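You operate a simulated robot arm through the tools that you are given. There is no shell and no other tool.

You run a simulated robot arm. Do the job below in one go: nothing can be reset, and whatever is moved stays where it is left.

Task
Clamp the orange swatch under the clamp ring; colour card to the light box, DAY lamp alone.
Fine: free the ring lever before the ring goes on, then clamp it. Where these are worked on the way, their far stop is far enough and under half their travel is too little: ring lever.

Only the result counts: the job must be done as asked and must still hold three seconds after the hand-in. Knocking over, shifting, dropping, spilling or breaking anything else fails it.

Robot
A 7-joint arm with a two-finger parallel gripper, fixed in place. Base frame: the origin is on the floor under the middle of its stand, x ahead of it, y to its left, z up; the work surface is at about z = 85. Lengths are in cm, angles in degrees, forces in N, time in s.
It reaches about 147.9 cm from its shoulder. Its first joint turns from -166.0 to 166.0 degrees. Payload 4.4 kg.
The tool frame sits at the grasp point between the pads (the TCP): z along the fingers, y along the line on which they close. The tips reach 2.3 cm beyond it. Largest opening 9.4 cm; finger width 3.8, thickness 1; the body of the gripper, 5.4 by 9.6 cm, starts 3.9 cm behind the TCP.
Orientation is that of the tool frame in the base frame, as a unit quaternion [x, y, z, w]. With the fingers straight down and closing along the base's y, the tool's x points along the base's -x, its y along +y and its z along -z.

Tools
- The arm moves only by the tool play_rows. Its arguments are lists of equal length, an entry for each row: "delta_pos": the shift along the tool's x, y, z in cm, a list of three; "turn": the turn, a rotation vector about the tool's x, y, z in degrees, a list of three; "jaw": the finger opening in cm, from 0 to 9.4. In form: {"delta_pos": [[tx, ty, tz], ...], "turn": [[rx, ry, rz], ...], "jaw": [jaw, ...]}. A call has 1 to 20 rows; each row shifts and turns the commanded pose from where the row before left it, along the tool's axes as they then stand. Rows are played at 5 a second. More than 5 cm and 8.6 degrees between two rows, or a gripper value outside its range, and nothing of the call is played. A pose out of reach is approached as far as the arm can. The call stops where the force on the tool passes 90 N (or 10 N more than at its start, if that is more) or the arm is blocked; 0.2 s more then pass. The fingers move at their own pace (about 7.2 cm/s each) and stop on an object; they squeeze with about 30 N. The grip force told is the motor's: it shows also when the fingers shut on nothing. Time passes only in rows, and 0.2 s behind the last, so rows that do not move let the fingers close. The reply holds the time, the measured pose of the TCP, the force on the tool along the base axes, the opening and the grip force, in the units named above and with some noise, with the torque about the TCP (base axes, N m) and any sound that the robot's microphone picked up, and new pictures: "pictures" is both (left out), scene, wrist or none.
- Cameras (640 x 400 px; columns grow to the right, rows downward): "scene" is fixed at [21.91, 64.89, 143.3]; the picture's right is [-0.28, -0.96, 0.00], its down [-0.78, 0.23, -0.58] and it looks along [0.56, -0.16, -0.81] (base axes); focal length 214 px, centre (320, 200). "wrist" rides on the gripper at [8.6, 1.6, -7.5] in the tool frame; the picture's right is [-0.18, 0.98, 0.00], its down [-0.58, -0.11, -0.81] and it looks along [-0.79, -0.15, 0.59] (tool axes); focal length 243 px, centre (320, 200).
- probe_pixels(camera, pixels): for up to 12 pixels [column, row] of the newest picture of that camera ("zoom" is the newest enlarged one), the place [x, y, z] in the base frame of the surface seen there, good to about 0.2 cm. The clock stands still meanwhile.
- zoom(camera, box): a new picture of the part [left, top, right, bottom] of that camera's present view, enlarged. The clock stands still meanwhile.
- sign_off(): hands the job in; it is judged then, once.

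Leave the gripper open and the arm clear of the work at the hand-in unless told otherwise.

The tools are called after "Request:" as a command line: name --argument value ..., lists and objects as JSON in quotes. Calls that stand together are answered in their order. play_rows: Moves the arm, as the interface text tells. Its arguments: {"type":"object","properties":{"delta_pos":{"type":"array"},"turn":{"type":"array"},"jaw":{"type":"array"},"pictures":{"type":"string","enum":["both","scene","wrist","none"]}},"required":["delta_pos","turn","jaw"]} The other tools are called the same way: probe_pixels (camera, pixels) gives the place of the surface under pixels of a picture; zoom (camera, box) takes an enlarged picture of a part of a camera's view; sign_off () hands the job in.

At the start:

```text
time_s: 0.0
eef_pos: [52.43, 32.51, 120.59]
ee_rot: [0.001, 1.0, 0.0, 0.001]
wrist_force: [0.4, -0.3, 0.2]
torque: [0.01, 0.0, -0.02]
width: 9.39
grip_force: 0.0
```

scene: 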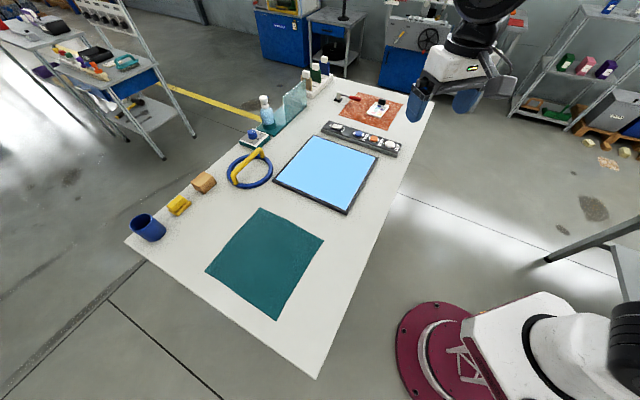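
wrist: 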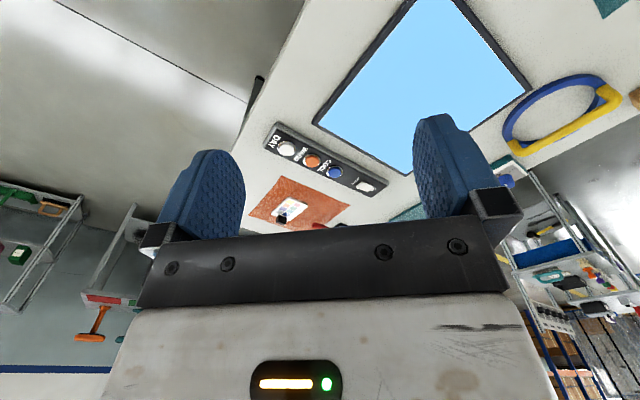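

I see a table with a teal mat, a light box (blue panel), a lamp switch bar, an orange-brown swatch with something on it, and a blue/yellow ring. I'll zoom into each area first.

Request:
zoom --camera "scene" --box '[300, 80, 420, 160]'

Request:
zoom --camera "scene" --box '[220, 50, 340, 200]'

Request:
zoom --camera "scene" --box '[120, 120, 340, 330]'

Request:
zoom --camera "wrist" --box '[240, 100, 440, 240]'

```text
5.00 times, centred on (360, 120) of scene
```

zoom: 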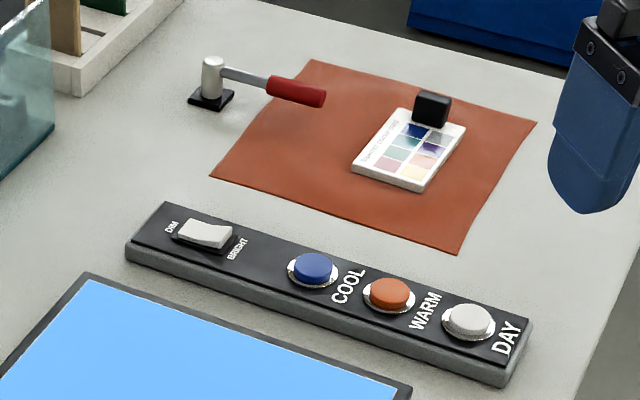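

```text
2.67 times, centred on (280, 125) of scene
```

zoom: 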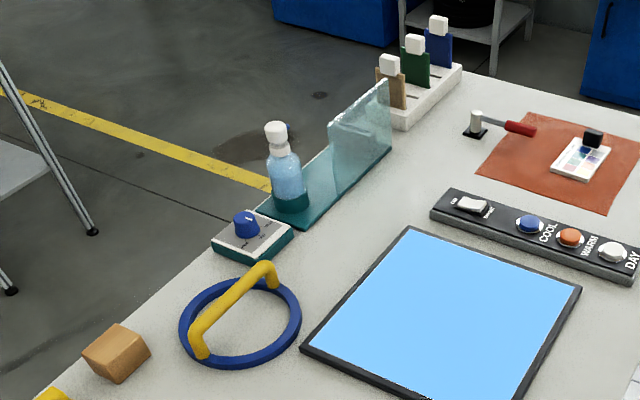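

```text
1.90 times, centred on (230, 225) of scene
```

zoom: 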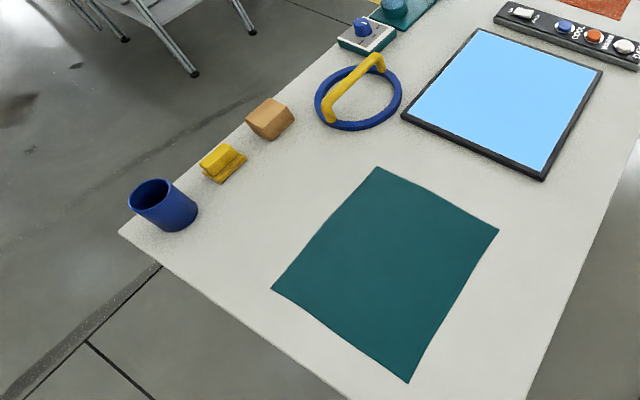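

```text
2.86 times, centred on (340, 170) of wrist
```

zoom: 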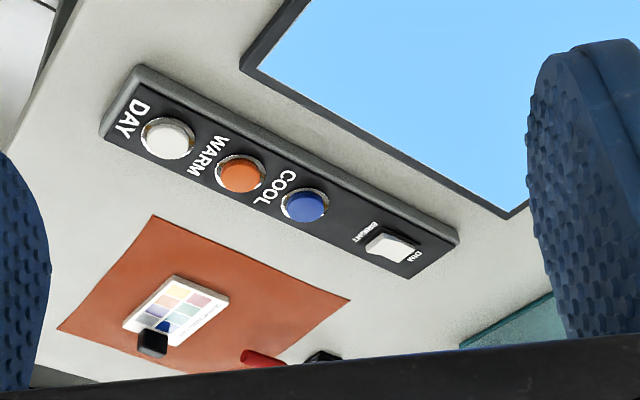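

The card lies on the orange swatch; a red-handled lever stands at its edge; the ring is blue with a yellow handle. Now I'll probe for positions of those in the scene.

Request:
probe_pixels --camera "scene" --pixels '[[342, 94], [342, 99], [350, 95], [355, 98], [364, 99], [362, 93], [407, 104], [391, 130], [342, 115], [380, 102], [385, 112], [372, 111]]'

Request:
probe_pixels --camera "scene" --pixels '[[341, 127], [363, 134], [378, 139], [394, 144], [326, 132], [400, 155], [333, 121], [405, 145], [320, 135], [378, 157], [347, 213], [274, 181]]'

Request:
probe_pixels --camera "scene" --pixels '[[227, 170], [250, 188], [272, 170], [250, 155], [233, 181], [247, 166], [261, 152], [258, 150], [241, 173], [236, 178], [252, 175], [240, 182]]'

```text
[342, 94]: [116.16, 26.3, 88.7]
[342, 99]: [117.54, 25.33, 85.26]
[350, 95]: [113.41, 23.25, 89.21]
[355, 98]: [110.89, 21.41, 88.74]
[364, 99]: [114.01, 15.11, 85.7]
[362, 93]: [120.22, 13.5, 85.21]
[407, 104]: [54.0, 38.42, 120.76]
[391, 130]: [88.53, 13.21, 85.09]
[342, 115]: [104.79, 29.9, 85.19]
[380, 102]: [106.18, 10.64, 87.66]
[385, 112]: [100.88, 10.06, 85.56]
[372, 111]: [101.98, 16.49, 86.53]
```

```text
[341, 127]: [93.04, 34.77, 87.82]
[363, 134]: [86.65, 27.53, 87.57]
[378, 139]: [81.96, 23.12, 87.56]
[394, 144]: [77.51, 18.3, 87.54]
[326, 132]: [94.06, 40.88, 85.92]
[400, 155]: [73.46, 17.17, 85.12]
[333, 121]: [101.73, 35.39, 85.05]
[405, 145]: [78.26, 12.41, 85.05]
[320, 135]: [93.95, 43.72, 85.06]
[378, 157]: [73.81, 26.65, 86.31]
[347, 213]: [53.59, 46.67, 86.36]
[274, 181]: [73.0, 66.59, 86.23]
```

```text
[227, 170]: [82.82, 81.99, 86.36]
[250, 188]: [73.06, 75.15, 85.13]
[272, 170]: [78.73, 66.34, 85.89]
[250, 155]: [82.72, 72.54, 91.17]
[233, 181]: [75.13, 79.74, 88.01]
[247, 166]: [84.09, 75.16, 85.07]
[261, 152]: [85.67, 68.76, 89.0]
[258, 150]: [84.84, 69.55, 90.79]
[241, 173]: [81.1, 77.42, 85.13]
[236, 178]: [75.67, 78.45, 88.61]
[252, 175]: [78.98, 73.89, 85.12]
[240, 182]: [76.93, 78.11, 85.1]
```

I'll zoom tight on the lever and card, then on the ring, then on the lamp bar, to get accurate geometry.

Request:
zoom --camera "scene" --box '[332, 85, 412, 135]'

Request:
probe_pixels --camera "zoom" --pixels '[[80, 85], [75, 118], [110, 80], [150, 95], [190, 110], [258, 118], [195, 85], [255, 100], [255, 120], [60, 120], [100, 120], [85, 145]]'

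Request:
probe_pixels --camera "zoom" --pixels '[[312, 210], [360, 145], [480, 170], [435, 240], [365, 115], [420, 120], [395, 110], [360, 140], [415, 165], [395, 145], [230, 60], [528, 155]]'

```text
8.00 times, centred on (372, 110) of scene
```

zoom: 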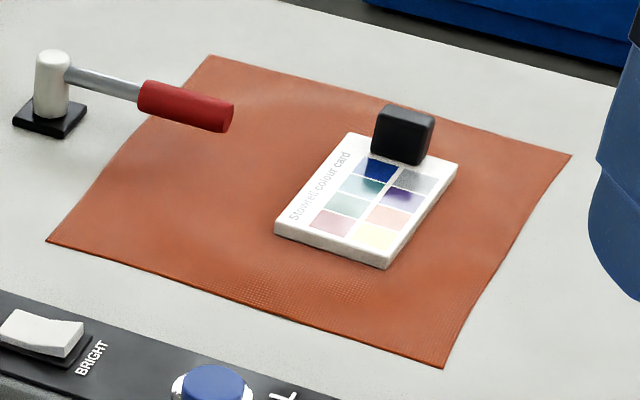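

```text
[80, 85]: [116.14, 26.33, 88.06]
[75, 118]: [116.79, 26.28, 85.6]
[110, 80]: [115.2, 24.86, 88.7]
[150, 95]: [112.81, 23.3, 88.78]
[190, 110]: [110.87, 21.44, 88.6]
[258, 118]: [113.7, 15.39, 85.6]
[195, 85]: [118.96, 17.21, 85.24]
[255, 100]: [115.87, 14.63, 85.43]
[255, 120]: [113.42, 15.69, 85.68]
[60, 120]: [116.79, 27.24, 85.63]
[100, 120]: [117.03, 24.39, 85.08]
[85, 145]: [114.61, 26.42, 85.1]
```

```text
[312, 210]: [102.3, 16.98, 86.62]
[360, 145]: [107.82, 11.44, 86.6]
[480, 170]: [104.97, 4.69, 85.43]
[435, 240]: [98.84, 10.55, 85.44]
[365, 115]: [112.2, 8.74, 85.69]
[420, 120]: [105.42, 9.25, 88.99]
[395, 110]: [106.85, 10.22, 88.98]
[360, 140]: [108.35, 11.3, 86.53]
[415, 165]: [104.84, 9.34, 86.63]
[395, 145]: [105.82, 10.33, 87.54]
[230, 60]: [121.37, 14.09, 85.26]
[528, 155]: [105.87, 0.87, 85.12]
```

The lever's pivot is at about (116.2, 26.3) and the handle points toward the swatch middle. I'll probe the swatch corners and surface profile, and the lever handle end.

Request:
probe_pixels --camera "zoom" --pixels '[[210, 58], [568, 154], [442, 365], [50, 240], [228, 112], [212, 115], [145, 85], [150, 112], [50, 55], [36, 100], [86, 110], [45, 135]]'

Request:
probe_pixels --camera "zoom" --pixels '[[150, 180], [200, 180], [250, 180], [150, 230], [200, 230], [250, 230], [300, 260], [350, 290], [400, 300], [300, 100], [320, 130], [270, 160]]'

Request:
zoom --camera "scene" --box '[215, 140, 287, 194]'

Request:
probe_pixels --camera "zoom" --pixels '[[115, 270], [125, 245], [165, 395], [300, 435], [430, 390], [505, 270], [480, 190], [390, 140], [370, 90], [150, 340], [250, 215], [200, 190]]'

```text
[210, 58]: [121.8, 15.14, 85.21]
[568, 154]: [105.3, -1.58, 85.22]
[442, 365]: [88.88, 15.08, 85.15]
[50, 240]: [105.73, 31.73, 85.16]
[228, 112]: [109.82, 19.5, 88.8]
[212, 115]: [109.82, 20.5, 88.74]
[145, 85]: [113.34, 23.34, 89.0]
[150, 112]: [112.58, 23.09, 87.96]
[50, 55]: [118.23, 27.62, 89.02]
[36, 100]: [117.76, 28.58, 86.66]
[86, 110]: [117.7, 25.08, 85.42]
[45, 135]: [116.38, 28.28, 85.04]
```

```text
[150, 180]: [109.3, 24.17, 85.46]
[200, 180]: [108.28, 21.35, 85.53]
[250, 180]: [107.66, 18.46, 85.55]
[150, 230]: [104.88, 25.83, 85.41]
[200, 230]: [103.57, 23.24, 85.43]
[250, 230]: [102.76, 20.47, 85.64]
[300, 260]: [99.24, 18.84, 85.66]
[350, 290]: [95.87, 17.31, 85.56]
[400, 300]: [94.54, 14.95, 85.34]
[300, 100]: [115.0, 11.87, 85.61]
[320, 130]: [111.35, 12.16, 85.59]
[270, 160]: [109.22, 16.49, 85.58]
```

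```text
7.41 times, centred on (251, 167) of scene
```

zoom: 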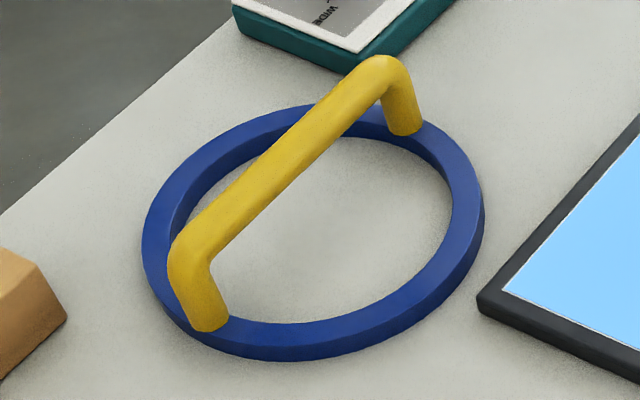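

```text
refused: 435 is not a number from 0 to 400
```

The swatch is a square with centre about (105.4, 15.1); the lever points from the pivot to that centre. Now I'll measure the ring in the current zoom picture.

Request:
probe_pixels --camera "zoom" --pixels '[[150, 240], [190, 320], [290, 330], [400, 295], [470, 200], [440, 130], [300, 110], [200, 170], [380, 65], [200, 235], [290, 150], [240, 200]]'

Request:
probe_pixels --camera "zoom" --pixels '[[145, 235], [165, 310], [280, 358], [420, 320], [482, 225], [455, 140], [310, 135], [340, 185], [400, 110], [205, 300], [340, 110], [190, 260]]'

```text
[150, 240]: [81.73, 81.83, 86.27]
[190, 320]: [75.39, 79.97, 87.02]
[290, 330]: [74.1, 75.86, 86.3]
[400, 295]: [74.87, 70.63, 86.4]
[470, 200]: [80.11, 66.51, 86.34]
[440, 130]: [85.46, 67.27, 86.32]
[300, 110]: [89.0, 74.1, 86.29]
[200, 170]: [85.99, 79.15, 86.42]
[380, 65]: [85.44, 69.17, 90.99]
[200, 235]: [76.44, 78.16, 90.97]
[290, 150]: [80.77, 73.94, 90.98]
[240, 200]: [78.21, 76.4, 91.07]
```

```text
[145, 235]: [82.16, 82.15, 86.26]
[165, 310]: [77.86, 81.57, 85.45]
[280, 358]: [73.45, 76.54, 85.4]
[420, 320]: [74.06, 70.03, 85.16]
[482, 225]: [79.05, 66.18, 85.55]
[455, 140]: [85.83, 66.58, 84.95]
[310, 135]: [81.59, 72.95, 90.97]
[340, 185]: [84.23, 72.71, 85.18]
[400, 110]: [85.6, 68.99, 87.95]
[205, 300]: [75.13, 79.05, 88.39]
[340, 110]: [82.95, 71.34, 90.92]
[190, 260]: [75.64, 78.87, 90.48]
```

Ring: centre about (80.9, 74.1), rim mid-radius about 7.5, handle line along (1,-1) with top z≈91. Next I'll move the open gripper to a vantage point near (79, 19, 105) to view the swatch, card and lever with the wrist camera.

Request:
play_rows --delta_pos '[[-3.8, -1.93, 2.23], [-3.8, -1.93, 2.23], [-3.8, -1.93, 2.23], [-3.8, -1.93, 2.23], [-3.8, -1.93, 2.23], [-3.8, -1.93, 2.23], [-3.8, -1.93, 2.23], [0, 0, 0]]' --turn '[[0, 0, 0], [0, 0, 0], [0, 0, 0], [0, 0, 0], [0, 0, 0], [0, 0, 0], [0, 0, 0], [0, 0, 0]]' --jaw '[9.4, 9.4, 9.4, 9.4, 9.4, 9.4, 9.4, 9.4]'

```text
time_s: 1.8
eef_pos: [78.94, 18.76, 104.96]
ee_rot: [0.0, 1.0, 0.0, 0.001]
wrist_force: [-0.1, 0.6, 0.0]
torque: [0.01, -0.01, 0.0]
width: 9.4
grip_force: 0.1
```

scene: 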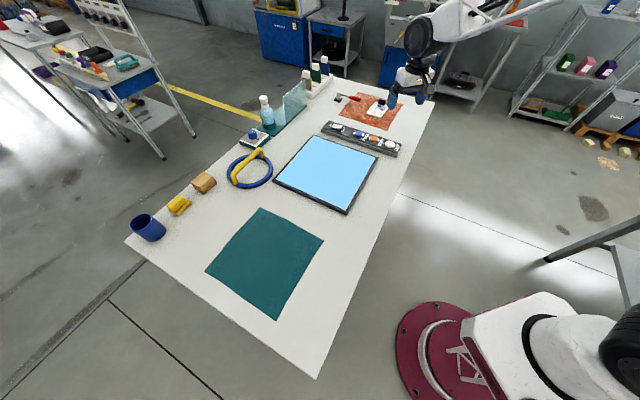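
wrist: 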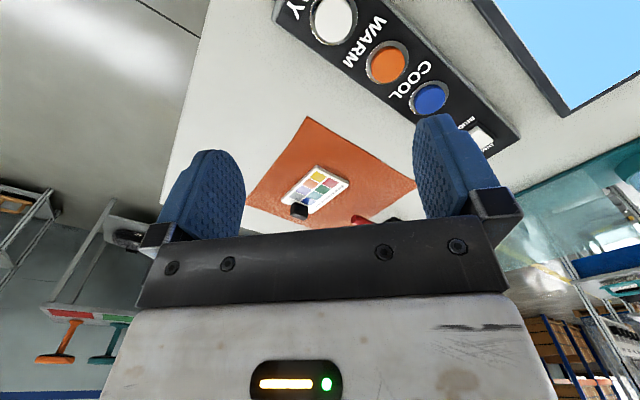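

I see the swatch and card between the fingers. Zoom in on it, and on the lamp buttons.

Request:
zoom --camera "wrist" --box '[240, 110, 420, 230]'

Request:
probe_pixels --camera "zoom" --pixels '[[275, 200], [385, 255], [240, 330], [150, 320], [215, 350], [200, 375], [210, 330], [190, 345], [235, 345], [290, 225], [330, 270], [430, 385]]'

Request:
zoom --camera "wrist" --box '[270, 0, 520, 160]'

Request:
probe_pixels --camera "zoom" --pixels '[[160, 50], [295, 160], [410, 250], [205, 50], [160, 100], [295, 210], [410, 290], [530, 340], [540, 360], [515, 325], [440, 250], [330, 160]]'

```text
3.33 times, centred on (330, 170) of wrist
```

zoom: 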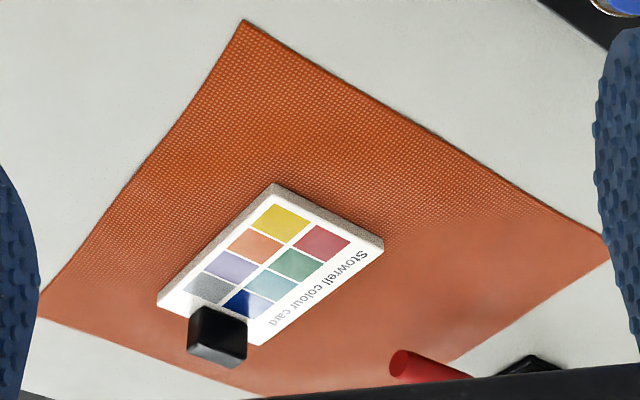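

```text
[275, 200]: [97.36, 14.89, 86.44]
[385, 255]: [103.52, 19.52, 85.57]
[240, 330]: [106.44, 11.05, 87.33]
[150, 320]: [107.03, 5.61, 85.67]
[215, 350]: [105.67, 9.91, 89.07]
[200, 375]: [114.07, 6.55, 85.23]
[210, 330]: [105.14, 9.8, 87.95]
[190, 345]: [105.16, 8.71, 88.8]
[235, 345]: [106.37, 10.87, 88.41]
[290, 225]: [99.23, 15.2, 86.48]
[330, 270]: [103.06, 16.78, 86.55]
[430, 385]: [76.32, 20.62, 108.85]
```

```text
2.50 times, centred on (395, 80) of wrist
```

zoom: 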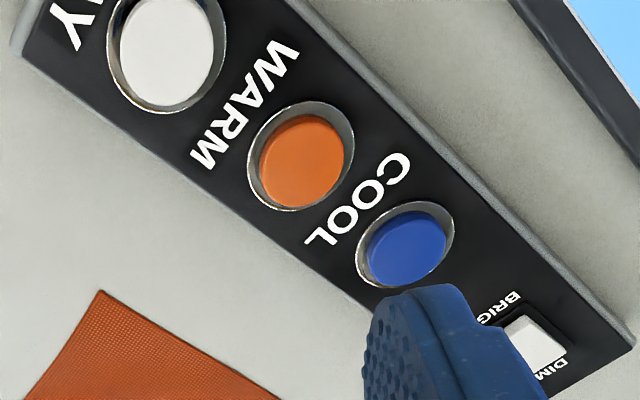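

```text
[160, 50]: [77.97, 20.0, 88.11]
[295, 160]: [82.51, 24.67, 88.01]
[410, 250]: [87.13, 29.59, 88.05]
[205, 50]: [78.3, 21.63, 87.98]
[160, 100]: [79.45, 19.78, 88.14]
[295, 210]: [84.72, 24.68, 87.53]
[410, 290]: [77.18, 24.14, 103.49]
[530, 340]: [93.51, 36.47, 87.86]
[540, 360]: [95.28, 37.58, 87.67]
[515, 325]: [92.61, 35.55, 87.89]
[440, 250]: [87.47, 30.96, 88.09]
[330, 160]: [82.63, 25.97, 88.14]
```

The card's black grip sits near (105.9, 9.9), top z≈89. I'll move closer, to about (93, 15, 98), for a better look at card and lever.

Request:
play_rows --delta_pos '[[-3.5, -0.94, 1.74], [-3.5, -0.94, 1.74], [-3.5, -0.94, 1.74], [-3.5, -0.94, 1.74], [0, 0, 0]]' --turn '[[0, 0, 0], [0, 0, 0], [0, 0, 0], [0, 0, 0], [0, 0, 0]]' --jaw '[9.4, 9.4, 9.4, 9.4, 9.4]' --pictures "wrist"

Request:
zoom --camera "wrist" --box '[230, 100, 430, 230]'

```text
time_s: 3.0
eef_pos: [93.01, 15.18, 98.04]
ee_rot: [0.0, 1.0, 0.001, 0.0]
wrist_force: [0.2, 0.7, 0.2]
torque: [-0.01, -0.02, -0.05]
width: 9.38
grip_force: 0.0
```

wrist: 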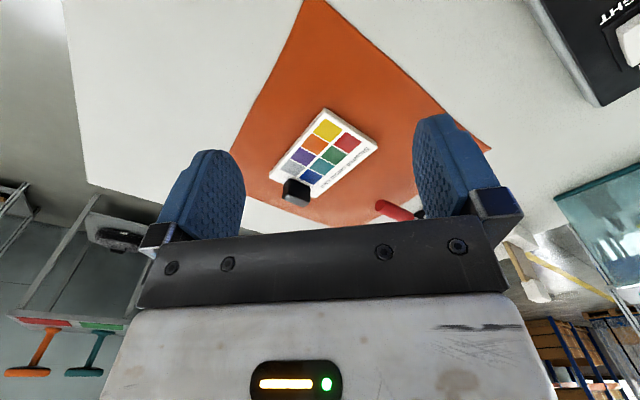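

```text
3.08 times, centred on (330, 165) of wrist
```

zoom: 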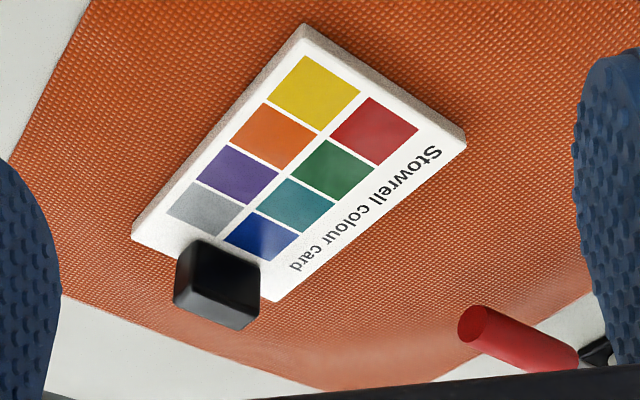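

Request:
probe_pixels --camera "zoom" --pixels '[[307, 50], [458, 145], [272, 290], [145, 225], [185, 305], [250, 315], [185, 260], [195, 250], [250, 275], [215, 270], [230, 310], [200, 300]]'

Request:
probe_pixels --camera "zoom" --pixels '[[478, 325], [485, 310], [530, 335], [570, 360], [465, 335], [595, 352], [500, 350], [550, 365], [270, 240], [210, 245], [255, 290], [190, 280]]'

```text
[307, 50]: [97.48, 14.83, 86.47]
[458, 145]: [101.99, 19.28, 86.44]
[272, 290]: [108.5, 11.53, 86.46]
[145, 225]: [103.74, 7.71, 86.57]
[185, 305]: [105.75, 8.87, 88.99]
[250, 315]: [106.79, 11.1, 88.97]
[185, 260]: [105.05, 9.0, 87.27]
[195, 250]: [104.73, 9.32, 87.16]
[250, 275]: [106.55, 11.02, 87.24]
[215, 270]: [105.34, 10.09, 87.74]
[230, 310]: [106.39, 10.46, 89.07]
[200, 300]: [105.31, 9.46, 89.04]
```

```text
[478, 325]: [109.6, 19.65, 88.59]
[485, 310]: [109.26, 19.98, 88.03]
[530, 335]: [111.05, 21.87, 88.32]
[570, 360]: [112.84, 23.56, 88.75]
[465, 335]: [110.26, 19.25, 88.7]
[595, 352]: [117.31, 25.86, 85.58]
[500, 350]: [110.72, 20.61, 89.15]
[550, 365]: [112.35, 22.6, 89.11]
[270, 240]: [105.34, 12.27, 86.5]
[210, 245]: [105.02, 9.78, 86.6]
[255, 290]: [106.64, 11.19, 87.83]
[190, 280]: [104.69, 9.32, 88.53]
```

Card top corners: (97.5,14.8), (102.0,19.3), (108.5,11.5), (103.7,7.7); the grip block's near face is centred at about (105.7,10.2). I'll go above the block and turn -41° so the fingers close along the card's long axis.

Request:
play_rows --delta_pos '[[-4.4, -1.86, 0.35], [-4.4, -1.86, 0.35], [-4.4, -1.86, 0.34], [0, 0, 0], [0, 0, 0], [0, 0, 0], [0, 0, 0], [0, 0, 0], [0, 0, 0]]' --turn '[[0, 0, 0], [0, 0, 0], [0, 0, 0], [0, 0, -8.2], [0, 0, -8.2], [0, 0, -8.2], [0, 0, -8.2], [0, 0, -8.2], [0, 0, 0]]' --jaw '[9.4, 9.4, 9.4, 9.4, 9.4, 9.4, 9.4, 9.4, 9.4]'

Request:
zoom --camera "wrist" --box '[220, 90, 440, 230]'

```text
time_s: 5.0
eef_pos: [106.2, 9.54, 97.01]
ee_rot: [-0.35, 0.937, 0.0, 0.0]
wrist_force: [-0.1, -0.5, -1.0]
torque: [-0.01, -0.01, -0.02]
width: 9.42
grip_force: 0.0
```

scene: 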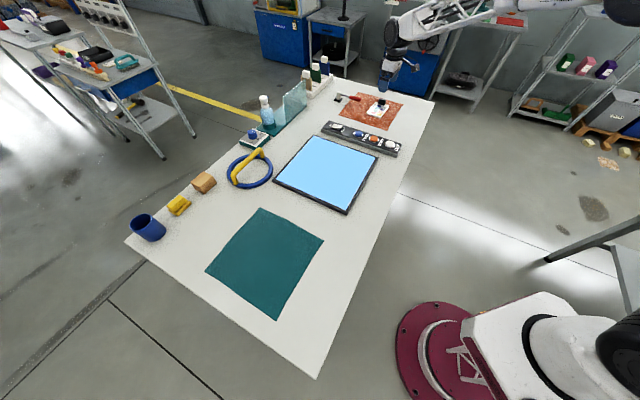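
wrist: 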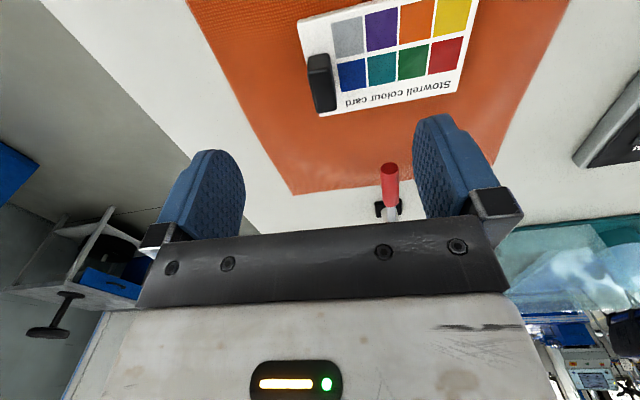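

```text
2.86 times, centred on (330, 160) of wrist
```

zoom: 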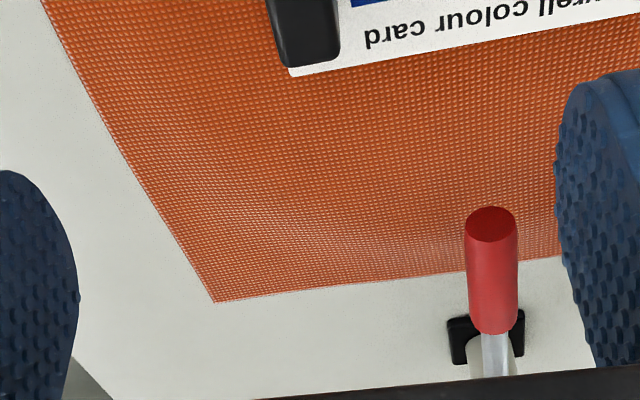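

The block appears at (322, 82) in the wrist view. I'll zoom on the card and probe the block corners.

Request:
zoom --camera "wrist" --box '[280, 0, 480, 125]'

Request:
probe_pixels --camera "zoom" --pixels '[[70, 70], [150, 110], [600, 280], [120, 360], [95, 185], [150, 180], [110, 350], [170, 345], [105, 270], [160, 270], [130, 200], [140, 330]]'

```text
3.20 times, centred on (380, 62) of wrist
```

zoom: 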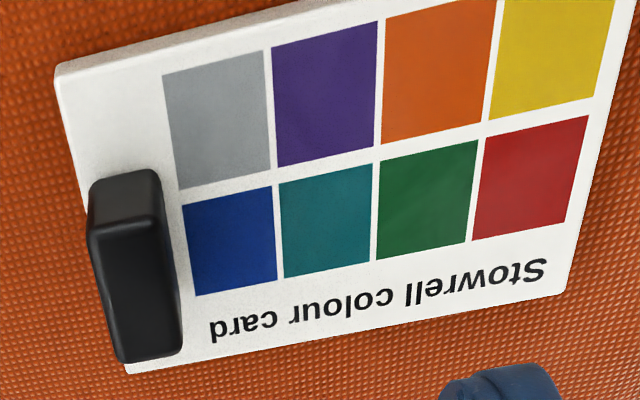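

```text
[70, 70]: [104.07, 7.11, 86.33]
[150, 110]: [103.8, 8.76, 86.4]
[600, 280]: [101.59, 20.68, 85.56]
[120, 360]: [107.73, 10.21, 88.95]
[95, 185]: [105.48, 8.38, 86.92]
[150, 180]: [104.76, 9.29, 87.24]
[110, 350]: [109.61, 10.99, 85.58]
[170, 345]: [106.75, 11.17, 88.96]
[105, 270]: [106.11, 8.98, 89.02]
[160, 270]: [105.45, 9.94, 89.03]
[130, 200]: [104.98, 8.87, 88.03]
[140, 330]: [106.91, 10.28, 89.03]
```

The block's top face centres on about (106.3, 9.85), z 89.0, about 1.6 thick along the closing line. I'll correct slightly, descend to TCP z≈89.5 with jaw at 5, and check.

Request:
play_rows --delta_pos '[[-0.27, 0.16, 2.5], [0, 0, 2.5], [0, 0, 2.5], [0, 0, 0]]' --turn '[[0, 0, 0], [0, 0, 0], [0, 0, 0], [0, 0, 0]]' --jaw '[5, 5, 5, 5]'

Request:
zoom --camera "wrist" --box '[200, 80, 440, 230]'

```text
time_s: 6.0
eef_pos: [106.26, 9.79, 89.48]
ee_rot: [-0.35, 0.937, -0.001, 0.001]
wrist_force: [0.3, -0.7, 0.2]
torque: [0.02, 0.0, -0.04]
width: 5.01
grip_force: 0.1
```

scene: 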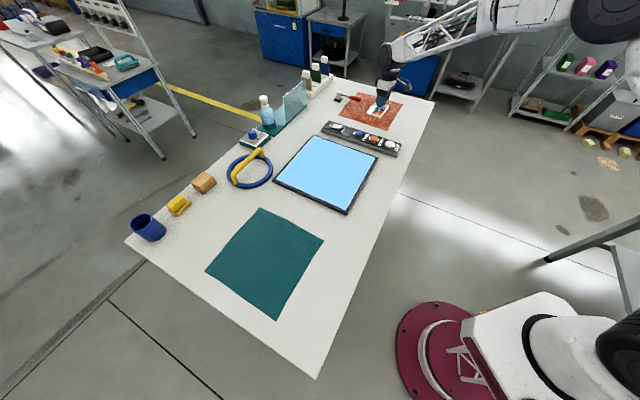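
wrist: 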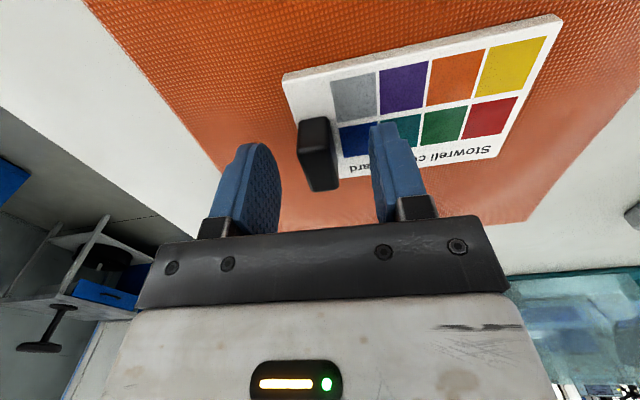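

```text
2.67 times, centred on (320, 155) of wrist
```

zoom: 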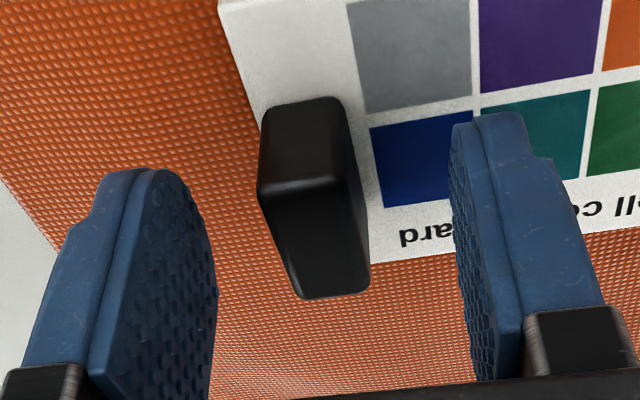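

The block is centred between the fingers with even gaps. I'll close on it.

Request:
play_rows --delta_pos '[[0, 0, 0], [0, 0, 0], [0, 0, 0], [0, 0, 0]]' --turn '[[0, 0, 0], [0, 0, 0], [0, 0, 0], [0, 0, 0]]' --jaw '[0, 0, 0, 0]' --pictures "wrist"

```text
time_s: 7.0
eef_pos: [106.35, 9.77, 89.33]
ee_rot: [-0.349, 0.937, 0.0, 0.001]
wrist_force: [-0.8, 0.6, 1.2]
torque: [-0.02, -0.01, 0.0]
width: 1.52
grip_force: 30.1
```

wrist: 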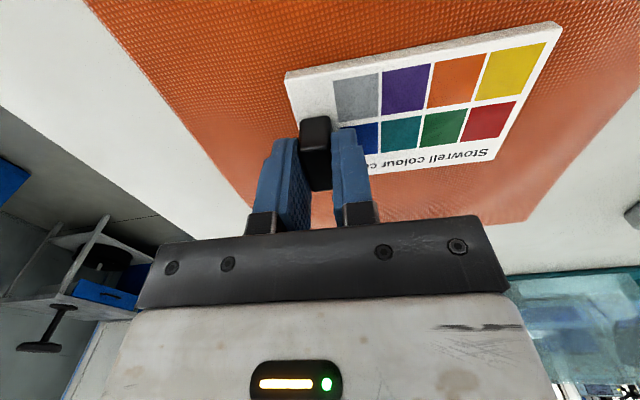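

Grip holds at width 1.52. Lift straight up 10 cm, slowly at first.

Request:
play_rows --delta_pos '[[0, 0, -0.7], [0, 0, -1.3], [0, 0, -2], [0, 0, -3], [0, 0, -3], [0, 0, 0]]' --turn '[[0, 0, 0], [0, 0, 0], [0, 0, 0], [0, 0, 0], [0, 0, 0], [0, 0, 0]]' --jaw '[0, 0, 0, 0, 0, 0]'

Request:
probe_pixels --camera "scene" --pixels '[[327, 175], [300, 165], [350, 170], [322, 138], [378, 156], [321, 200]]'

```text
time_s: 8.4
eef_pos: [106.33, 9.77, 99.47]
ee_rot: [-0.349, 0.937, -0.001, 0.0]
wrist_force: [0.4, 0.5, -0.6]
torque: [0.01, 0.0, -0.01]
width: 1.52
grip_force: 30.3
```

scene: 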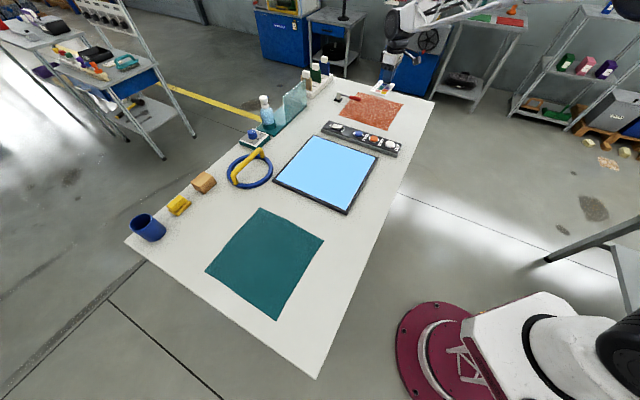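
wrist: 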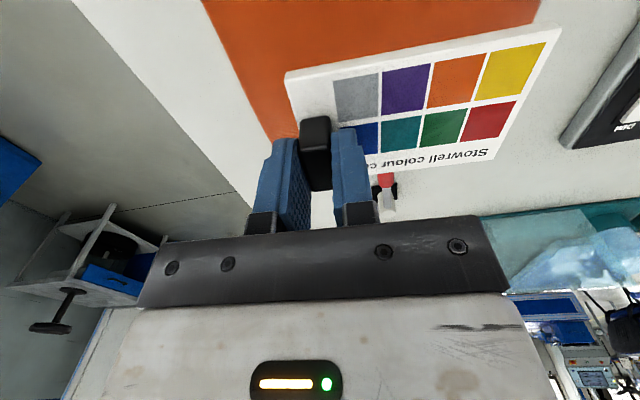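

```text
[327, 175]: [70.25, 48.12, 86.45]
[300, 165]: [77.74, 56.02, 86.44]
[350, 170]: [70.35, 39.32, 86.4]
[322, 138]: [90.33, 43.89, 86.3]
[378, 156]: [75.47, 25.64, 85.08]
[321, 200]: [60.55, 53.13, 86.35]
```

The card is held level. Panel top is z≈86.4, centre about (73.4, 46.6). Carry the card there: 44.4 cm along tool y at this height.

Request:
play_rows --delta_pos '[[0.06, 3.0, 0], [0.06, 4.6, 0], [0.06, 4.8, 0], [0.06, 4.8, 0], [0.06, 4.8, 0], [0.06, 4.8, 0], [0.06, 4.8, 0], [0.06, 4.8, 0], [0.06, 4.6, 0], [0.06, 3.4, 0], [0, 0, 0]]' --turn '[[0, 0, 0], [0, 0, 0], [0, 0, 0], [0, 0, 0], [0, 0, 0], [0, 0, 0], [0, 0, 0], [0, 0, 0], [0, 0, 0], [0, 0, 0], [0, 0, 0]]' --jaw '[0, 0, 0, 0, 0, 0, 0, 0, 0, 0, 0]'

```text
time_s: 10.8
eef_pos: [76.62, 42.93, 99.44]
ee_rot: [-0.35, 0.937, 0.0, 0.001]
wrist_force: [0.2, -0.1, -0.1]
torque: [0.0, -0.04, 0.0]
width: 1.51
grip_force: 30.1
```

scene: 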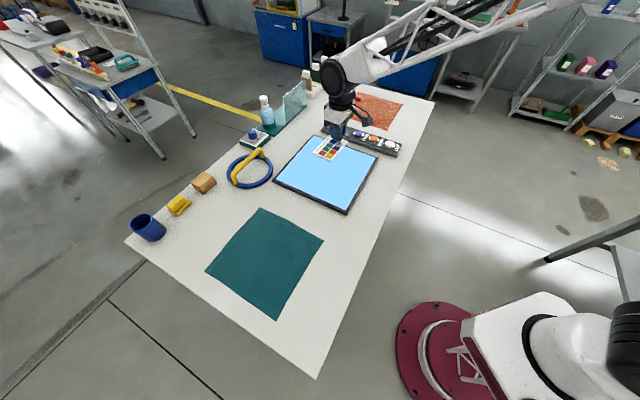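
wrist: 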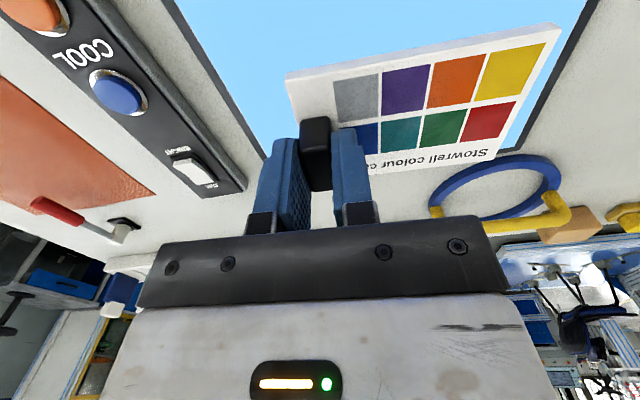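

The card is over the panel. Lower to just above the panel, then creep down watching force.

Request:
play_rows --delta_pos '[[0, 0, 3], [0, 0, 3], [0, 0, 2], [0, 0, 0.7], [0, 0, 0]]' --turn '[[0, 0, 0], [0, 0, 0], [0, 0, 0], [0, 0, 0], [0, 0, 0]]' --jaw '[0, 0, 0, 0, 0]'

Request:
zoom --camera "wrist" --box '[240, 0, 560, 200]'

```text
time_s: 12.0
eef_pos: [76.73, 43.02, 90.64]
ee_rot: [-0.349, 0.937, -0.001, 0.0]
wrist_force: [-0.5, 0.5, -1.8]
torque: [0.0, -0.02, 0.02]
width: 1.51
grip_force: 29.7
```

scene: 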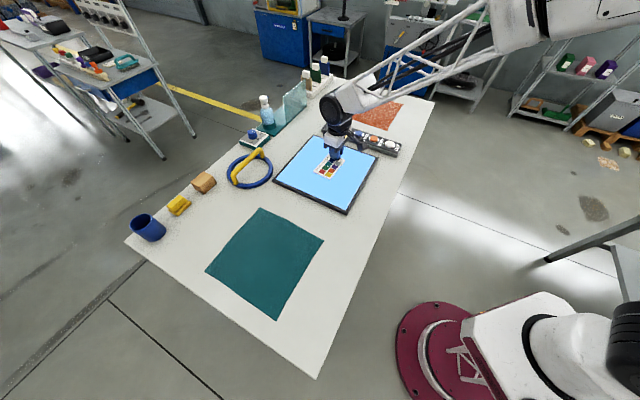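
wrist: 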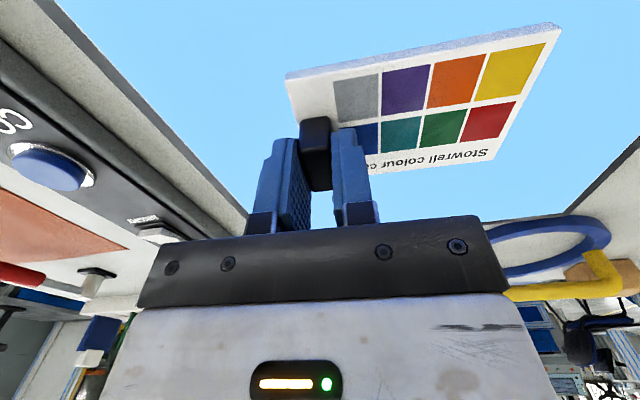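

```text
2.00 times, centred on (400, 100) of wrist
```

zoom: 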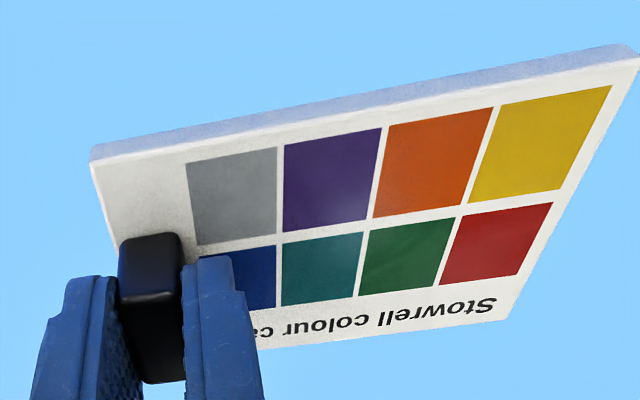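

Force is still near zero, card just above the panel. I'll creep down in 0.1 cm steps.

Request:
play_rows --delta_pos '[[0, 0, 0.1], [0, 0, 0.1], [0, 0, 0.1], [0, 0, 0]]' --turn '[[0, 0, 0], [0, 0, 0], [0, 0, 0], [0, 0, 0]]' --jaw '[0, 0, 0, 0]' --pictures "none"

```text
time_s: 13.0
eef_pos: [76.8, 43.08, 90.34]
ee_rot: [-0.349, 0.937, 0.0, 0.002]
wrist_force: [0.0, 1.0, -1.1]
torque: [-0.03, 0.04, 0.03]
width: 1.49
grip_force: 30.1
```

No contact yet (force -1 N). Continue down in small steps.

Request:
play_rows --delta_pos '[[0, 0, 0.1], [0, 0, 0.1], [0, 0, 0]]' --turn '[[0, 0, 0], [0, 0, 0], [0, 0, 0]]' --jaw '[0, 0, 0]' --pictures "none"

Request:
play_rows --delta_pos '[[0, 0, 0.1], [0, 0, 0]]' --turn '[[0, 0, 0], [0, 0, 0]]' --jaw '[0, 0]' --pictures "none"

```text
time_s: 13.8
eef_pos: [76.75, 42.95, 90.36]
ee_rot: [-0.349, 0.937, 0.0, 0.001]
wrist_force: [-3.6, -2.7, 21.7]
torque: [-0.31, 0.25, -0.02]
width: 1.49
grip_force: 29.8
```

```text
time_s: 14.4
eef_pos: [76.81, 43.07, 90.38]
ee_rot: [-0.35, 0.937, 0.0, 0.002]
wrist_force: [-1.4, -2.6, 40.1]
torque: [-0.1, 0.28, 0.11]
width: 1.52
grip_force: 29.6
```

Contact, 40 N. Back off 0.19 cm to relieve the force, then open the fingers.

Request:
play_rows --delta_pos '[[0, 0, -0.19], [0, 0, 0], [0, 0, 0]]' --turn '[[0, 0, 0], [0, 0, 0], [0, 0, 0]]' --jaw '[0, 0, 0]' --pictures "none"

Request:
play_rows --delta_pos '[[0, 0, 0], [0, 0, 0], [0, 0, 0]]' --turn '[[0, 0, 0], [0, 0, 0], [0, 0, 0]]' --jaw '[2.5, 4.5, 4.5]' --pictures "wrist"

```text
time_s: 15.2
eef_pos: [76.82, 42.94, 90.3]
ee_rot: [-0.35, 0.937, -0.001, 0.001]
wrist_force: [6.4, 3.2, 24.5]
torque: [0.35, -0.36, -0.08]
width: 1.53
grip_force: 30.1
```

```text
time_s: 16.0
eef_pos: [76.86, 42.93, 90.22]
ee_rot: [-0.349, 0.937, -0.001, 0.0]
wrist_force: [0.4, 1.4, -0.2]
torque: [0.02, -0.02, 0.02]
width: 4.52
grip_force: 0.1
```

wrist: 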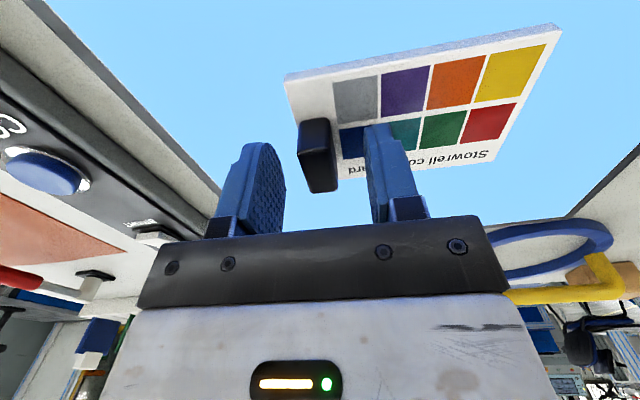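

The card is released on the panel. Raise straight up 10 cm.

Request:
play_rows --delta_pos '[[0, 0, -1], [0, 0, -2.5], [0, 0, -3.5], [0, 0, -4], [0, 0, 0]]' --turn '[[0, 0, 0], [0, 0, 0], [0, 0, 0], [0, 0, 0], [0, 0, 0]]' --jaw '[4.5, 4.5, 4.5, 4.5, 4.5]'

Request:
zoom --camera "wrist" --box '[0, 0, 640, 240]'

```text
time_s: 17.2
eef_pos: [76.83, 43.06, 101.21]
ee_rot: [-0.349, 0.937, -0.001, 0.0]
wrist_force: [-0.3, 0.8, 0.1]
torque: [0.01, 0.01, 0.01]
width: 4.49
grip_force: 0.1
```

scene: 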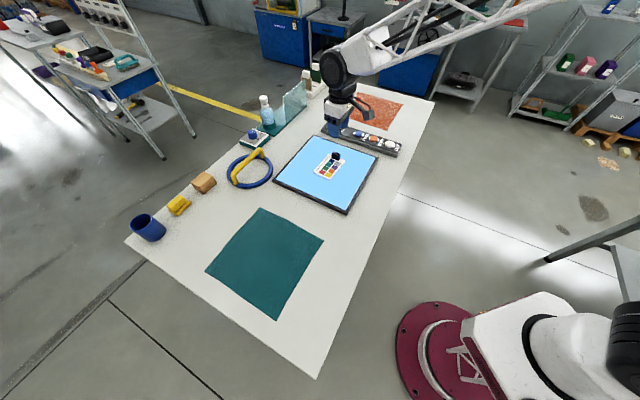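
wrist: 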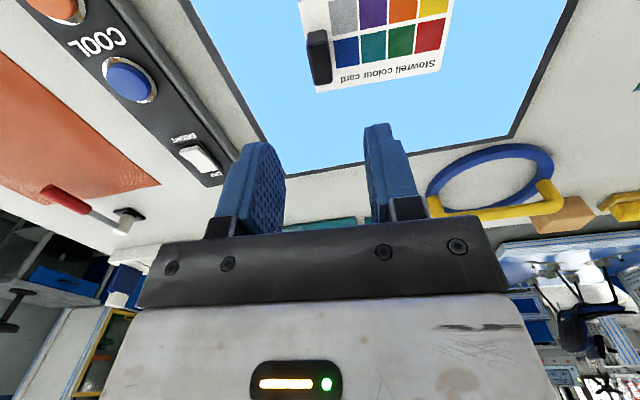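

```text
1.00 times, centred on (320, 120) of wrist (not enlarged: the box is as wide or as high as the picture)
```

zoom: 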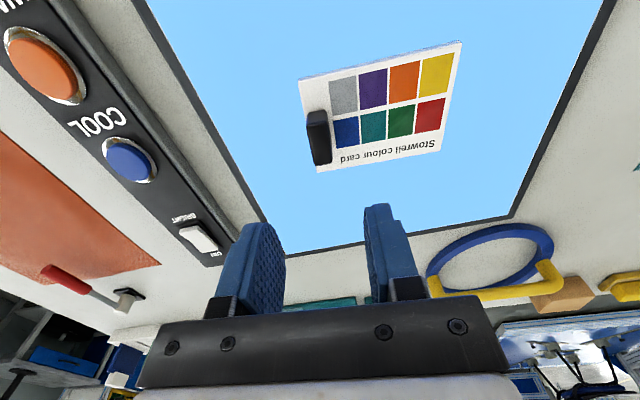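

Card placed fine. Next the lever. I'll probe what is around it (the bottle tray, glass) before choosing how to approach.

Request:
probe_pixels --camera "scene" --pixels '[[326, 86], [308, 97], [318, 80], [307, 75], [300, 100], [290, 95], [283, 110], [298, 108], [431, 101], [383, 91], [343, 96], [315, 72]]'

Request:
zoom --camera "scene" --box '[270, 50, 370, 120]'

```text
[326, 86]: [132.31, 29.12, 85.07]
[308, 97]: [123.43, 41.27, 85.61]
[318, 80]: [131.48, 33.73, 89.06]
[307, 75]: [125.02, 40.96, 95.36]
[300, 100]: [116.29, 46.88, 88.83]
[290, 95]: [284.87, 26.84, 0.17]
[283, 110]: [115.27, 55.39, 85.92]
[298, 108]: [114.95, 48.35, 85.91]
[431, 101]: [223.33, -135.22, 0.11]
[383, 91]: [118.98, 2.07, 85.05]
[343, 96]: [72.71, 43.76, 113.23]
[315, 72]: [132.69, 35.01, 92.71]
```

```text
5.71 times, centred on (320, 85) of scene
```

zoom: 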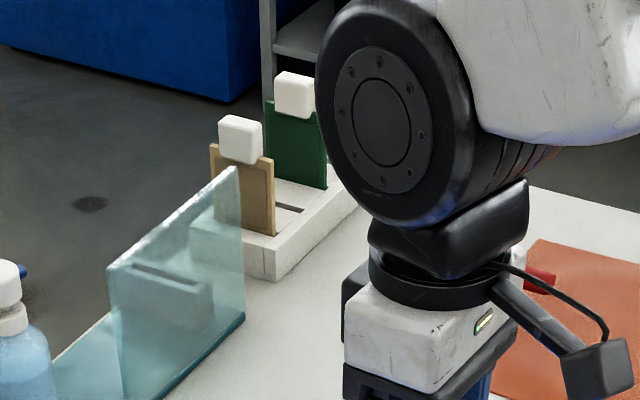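

The glass and tray are well away from the lever's sweep. I'll move above the lever handle at (110.8, 20.8), turn 4° more so the finger line is perpendicular to the lever, with jaw about 3.5.

Request:
play_rows --delta_pos '[[-1.227, -4.344, 0], [-1.227, -4.344, 0], [-1.227, -4.344, 0], [-1.227, -4.344, 0], [-1.227, -4.344, 0], [-1.227, -4.344, 0], [-1.227, -4.344, 0], [-1.227, -4.344, 0], [-1.227, -4.344, 0], [0, 0, 2], [0, 0, 2], [0, 0, 0]]' --turn '[[0, 0, 0], [0, 0, 0], [0, 0, 0], [0, 0, 0], [0, 0, 0], [0, 0, 0], [0, 0, 0], [0, 0, 0], [0, 0, 0], [0, 0, -4], [0, 0, 0], [0, 0, 0]]' --jaw '[3.5, 3.5, 3.5, 3.5, 3.5, 3.5, 3.5, 3.5, 3.5, 3.5, 3.5, 3.5]'

Request:
zoom --camera "wrist" --box '[200, 0, 440, 160]'

```text
time_s: 19.8
eef_pos: [110.85, 20.69, 97.33]
ee_rot: [-0.383, 0.924, -0.001, 0.0]
wrist_force: [-0.6, -0.2, 0.7]
torque: [-0.03, 0.03, -0.01]
width: 3.47
grip_force: 0.1
```

scene: 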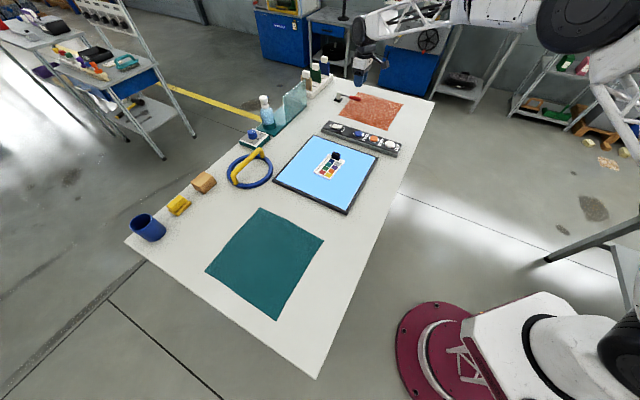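
wrist: 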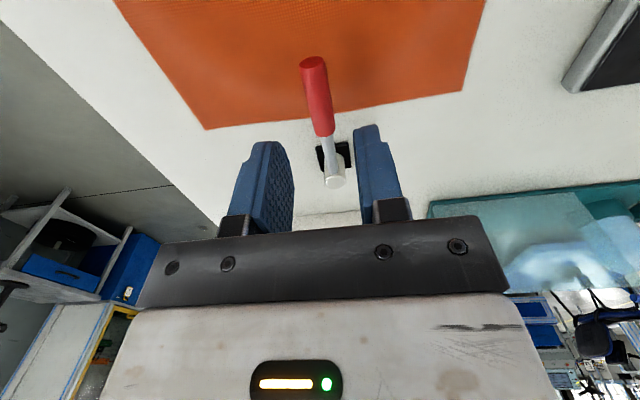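

```text
2.50 times, centred on (320, 80) of wrist
```

zoom: 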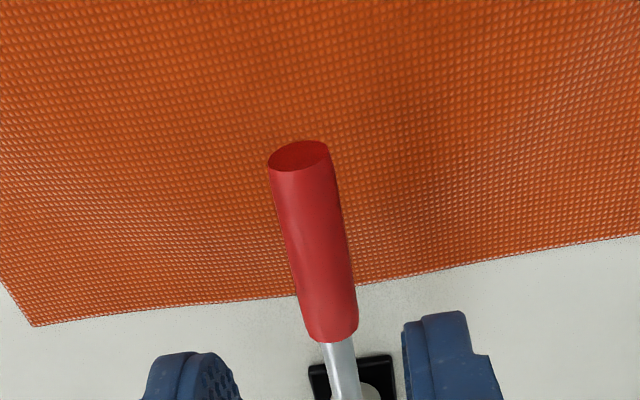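

The lever lies between the fingers' line. I'll probe the handle's end, its length and the pivot for exact alignment.

Request:
probe_pixels --camera "wrist" --pixels '[[313, 70], [316, 90], [320, 115], [324, 130], [330, 150], [334, 170], [334, 183], [307, 100], [326, 100], [320, 145], [348, 150], [314, 61]]'

```text
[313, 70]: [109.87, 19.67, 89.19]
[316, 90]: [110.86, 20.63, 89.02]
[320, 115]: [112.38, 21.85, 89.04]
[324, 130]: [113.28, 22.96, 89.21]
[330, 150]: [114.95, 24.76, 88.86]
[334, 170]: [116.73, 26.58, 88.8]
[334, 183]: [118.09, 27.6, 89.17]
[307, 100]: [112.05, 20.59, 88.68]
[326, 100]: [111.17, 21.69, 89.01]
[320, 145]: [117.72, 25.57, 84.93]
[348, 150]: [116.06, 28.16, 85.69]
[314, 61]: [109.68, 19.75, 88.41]
```

The lever axis is x−y≈90.2 and the TCP is right on it; the pivot is about (117.0, 26.8). Descend astride the handle to TCP z≈89.5.

Request:
play_rows --delta_pos '[[0, 0, 2.6], [0, 0, 2.6], [0, 0, 2.6], [0, 0, 0]]' --turn '[[0, 0, 0], [0, 0, 0], [0, 0, 0], [0, 0, 0]]' --jaw '[3.5, 3.5, 3.5, 3.5]' --pictures "wrist"

```text
time_s: 20.8
eef_pos: [110.61, 20.6, 89.55]
ee_rot: [-0.382, 0.924, -0.001, 0.0]
wrist_force: [0.1, -0.4, 0.4]
torque: [0.0, 0.02, 0.01]
width: 3.48
grip_force: 0.1
```

wrist: 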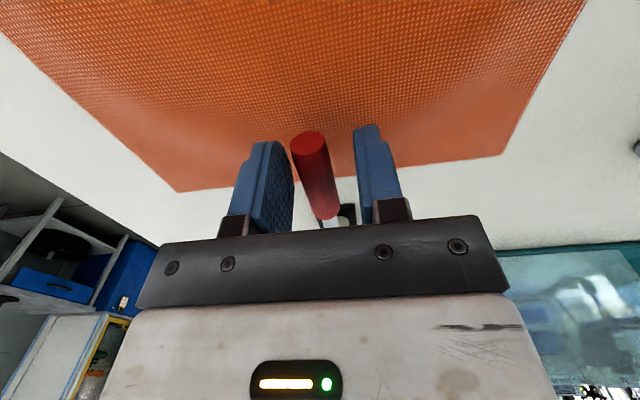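

The handle is between the fingers. Test one direction: swing along tool +y (clockwise seen from above) by two 8° steps and watch the force.

Request:
play_rows --delta_pos '[[-0.086, 1.232, 0], [-0.043, 0.617, 0], [0, 0, 0]]' --turn '[[0, 0, 8], [0, 0, 4], [0, 0, 0]]' --jaw '[3.5, 3.5, 3.5]' --pictures "wrist"

```text
time_s: 21.6
eef_pos: [109.63, 21.9, 89.75]
ee_rot: [-0.282, 0.959, 0.0, 0.0]
wrist_force: [42.1, -35.2, 1.1]
torque: [-0.44, -0.79, 0.52]
width: 5.81
grip_force: 25.6
```

wrist: 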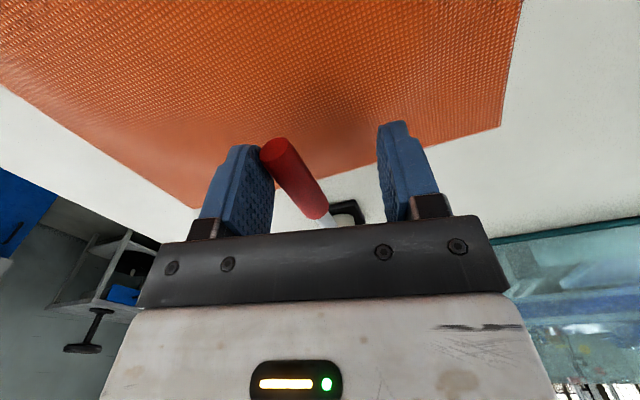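

The lever resists that way (55 N, fingers forced apart): it's at its stop there. Return and test the other direction (counter-clockwise).

Request:
play_rows --delta_pos '[[-0.043, -0.617, 0], [-0.086, -1.232, 0], [-0.086, -1.232, 0], [0, 0, 0]]' --turn '[[0, 0, -4], [0, 0, -8], [0, 0, -8], [0, 0, 0]]' --jaw '[3.5, 3.5, 3.5, 3.5]' --pictures "wrist"

```text
time_s: 22.6
eef_pos: [111.73, 20.01, 89.62]
ee_rot: [-0.447, 0.895, 0.0, 0.0]
wrist_force: [-0.9, 1.2, -0.1]
torque: [-0.02, -0.02, -0.01]
width: 3.53
grip_force: 0.4
```

wrist: 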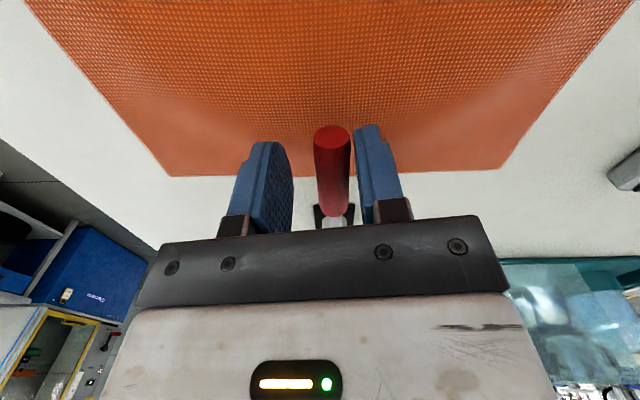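

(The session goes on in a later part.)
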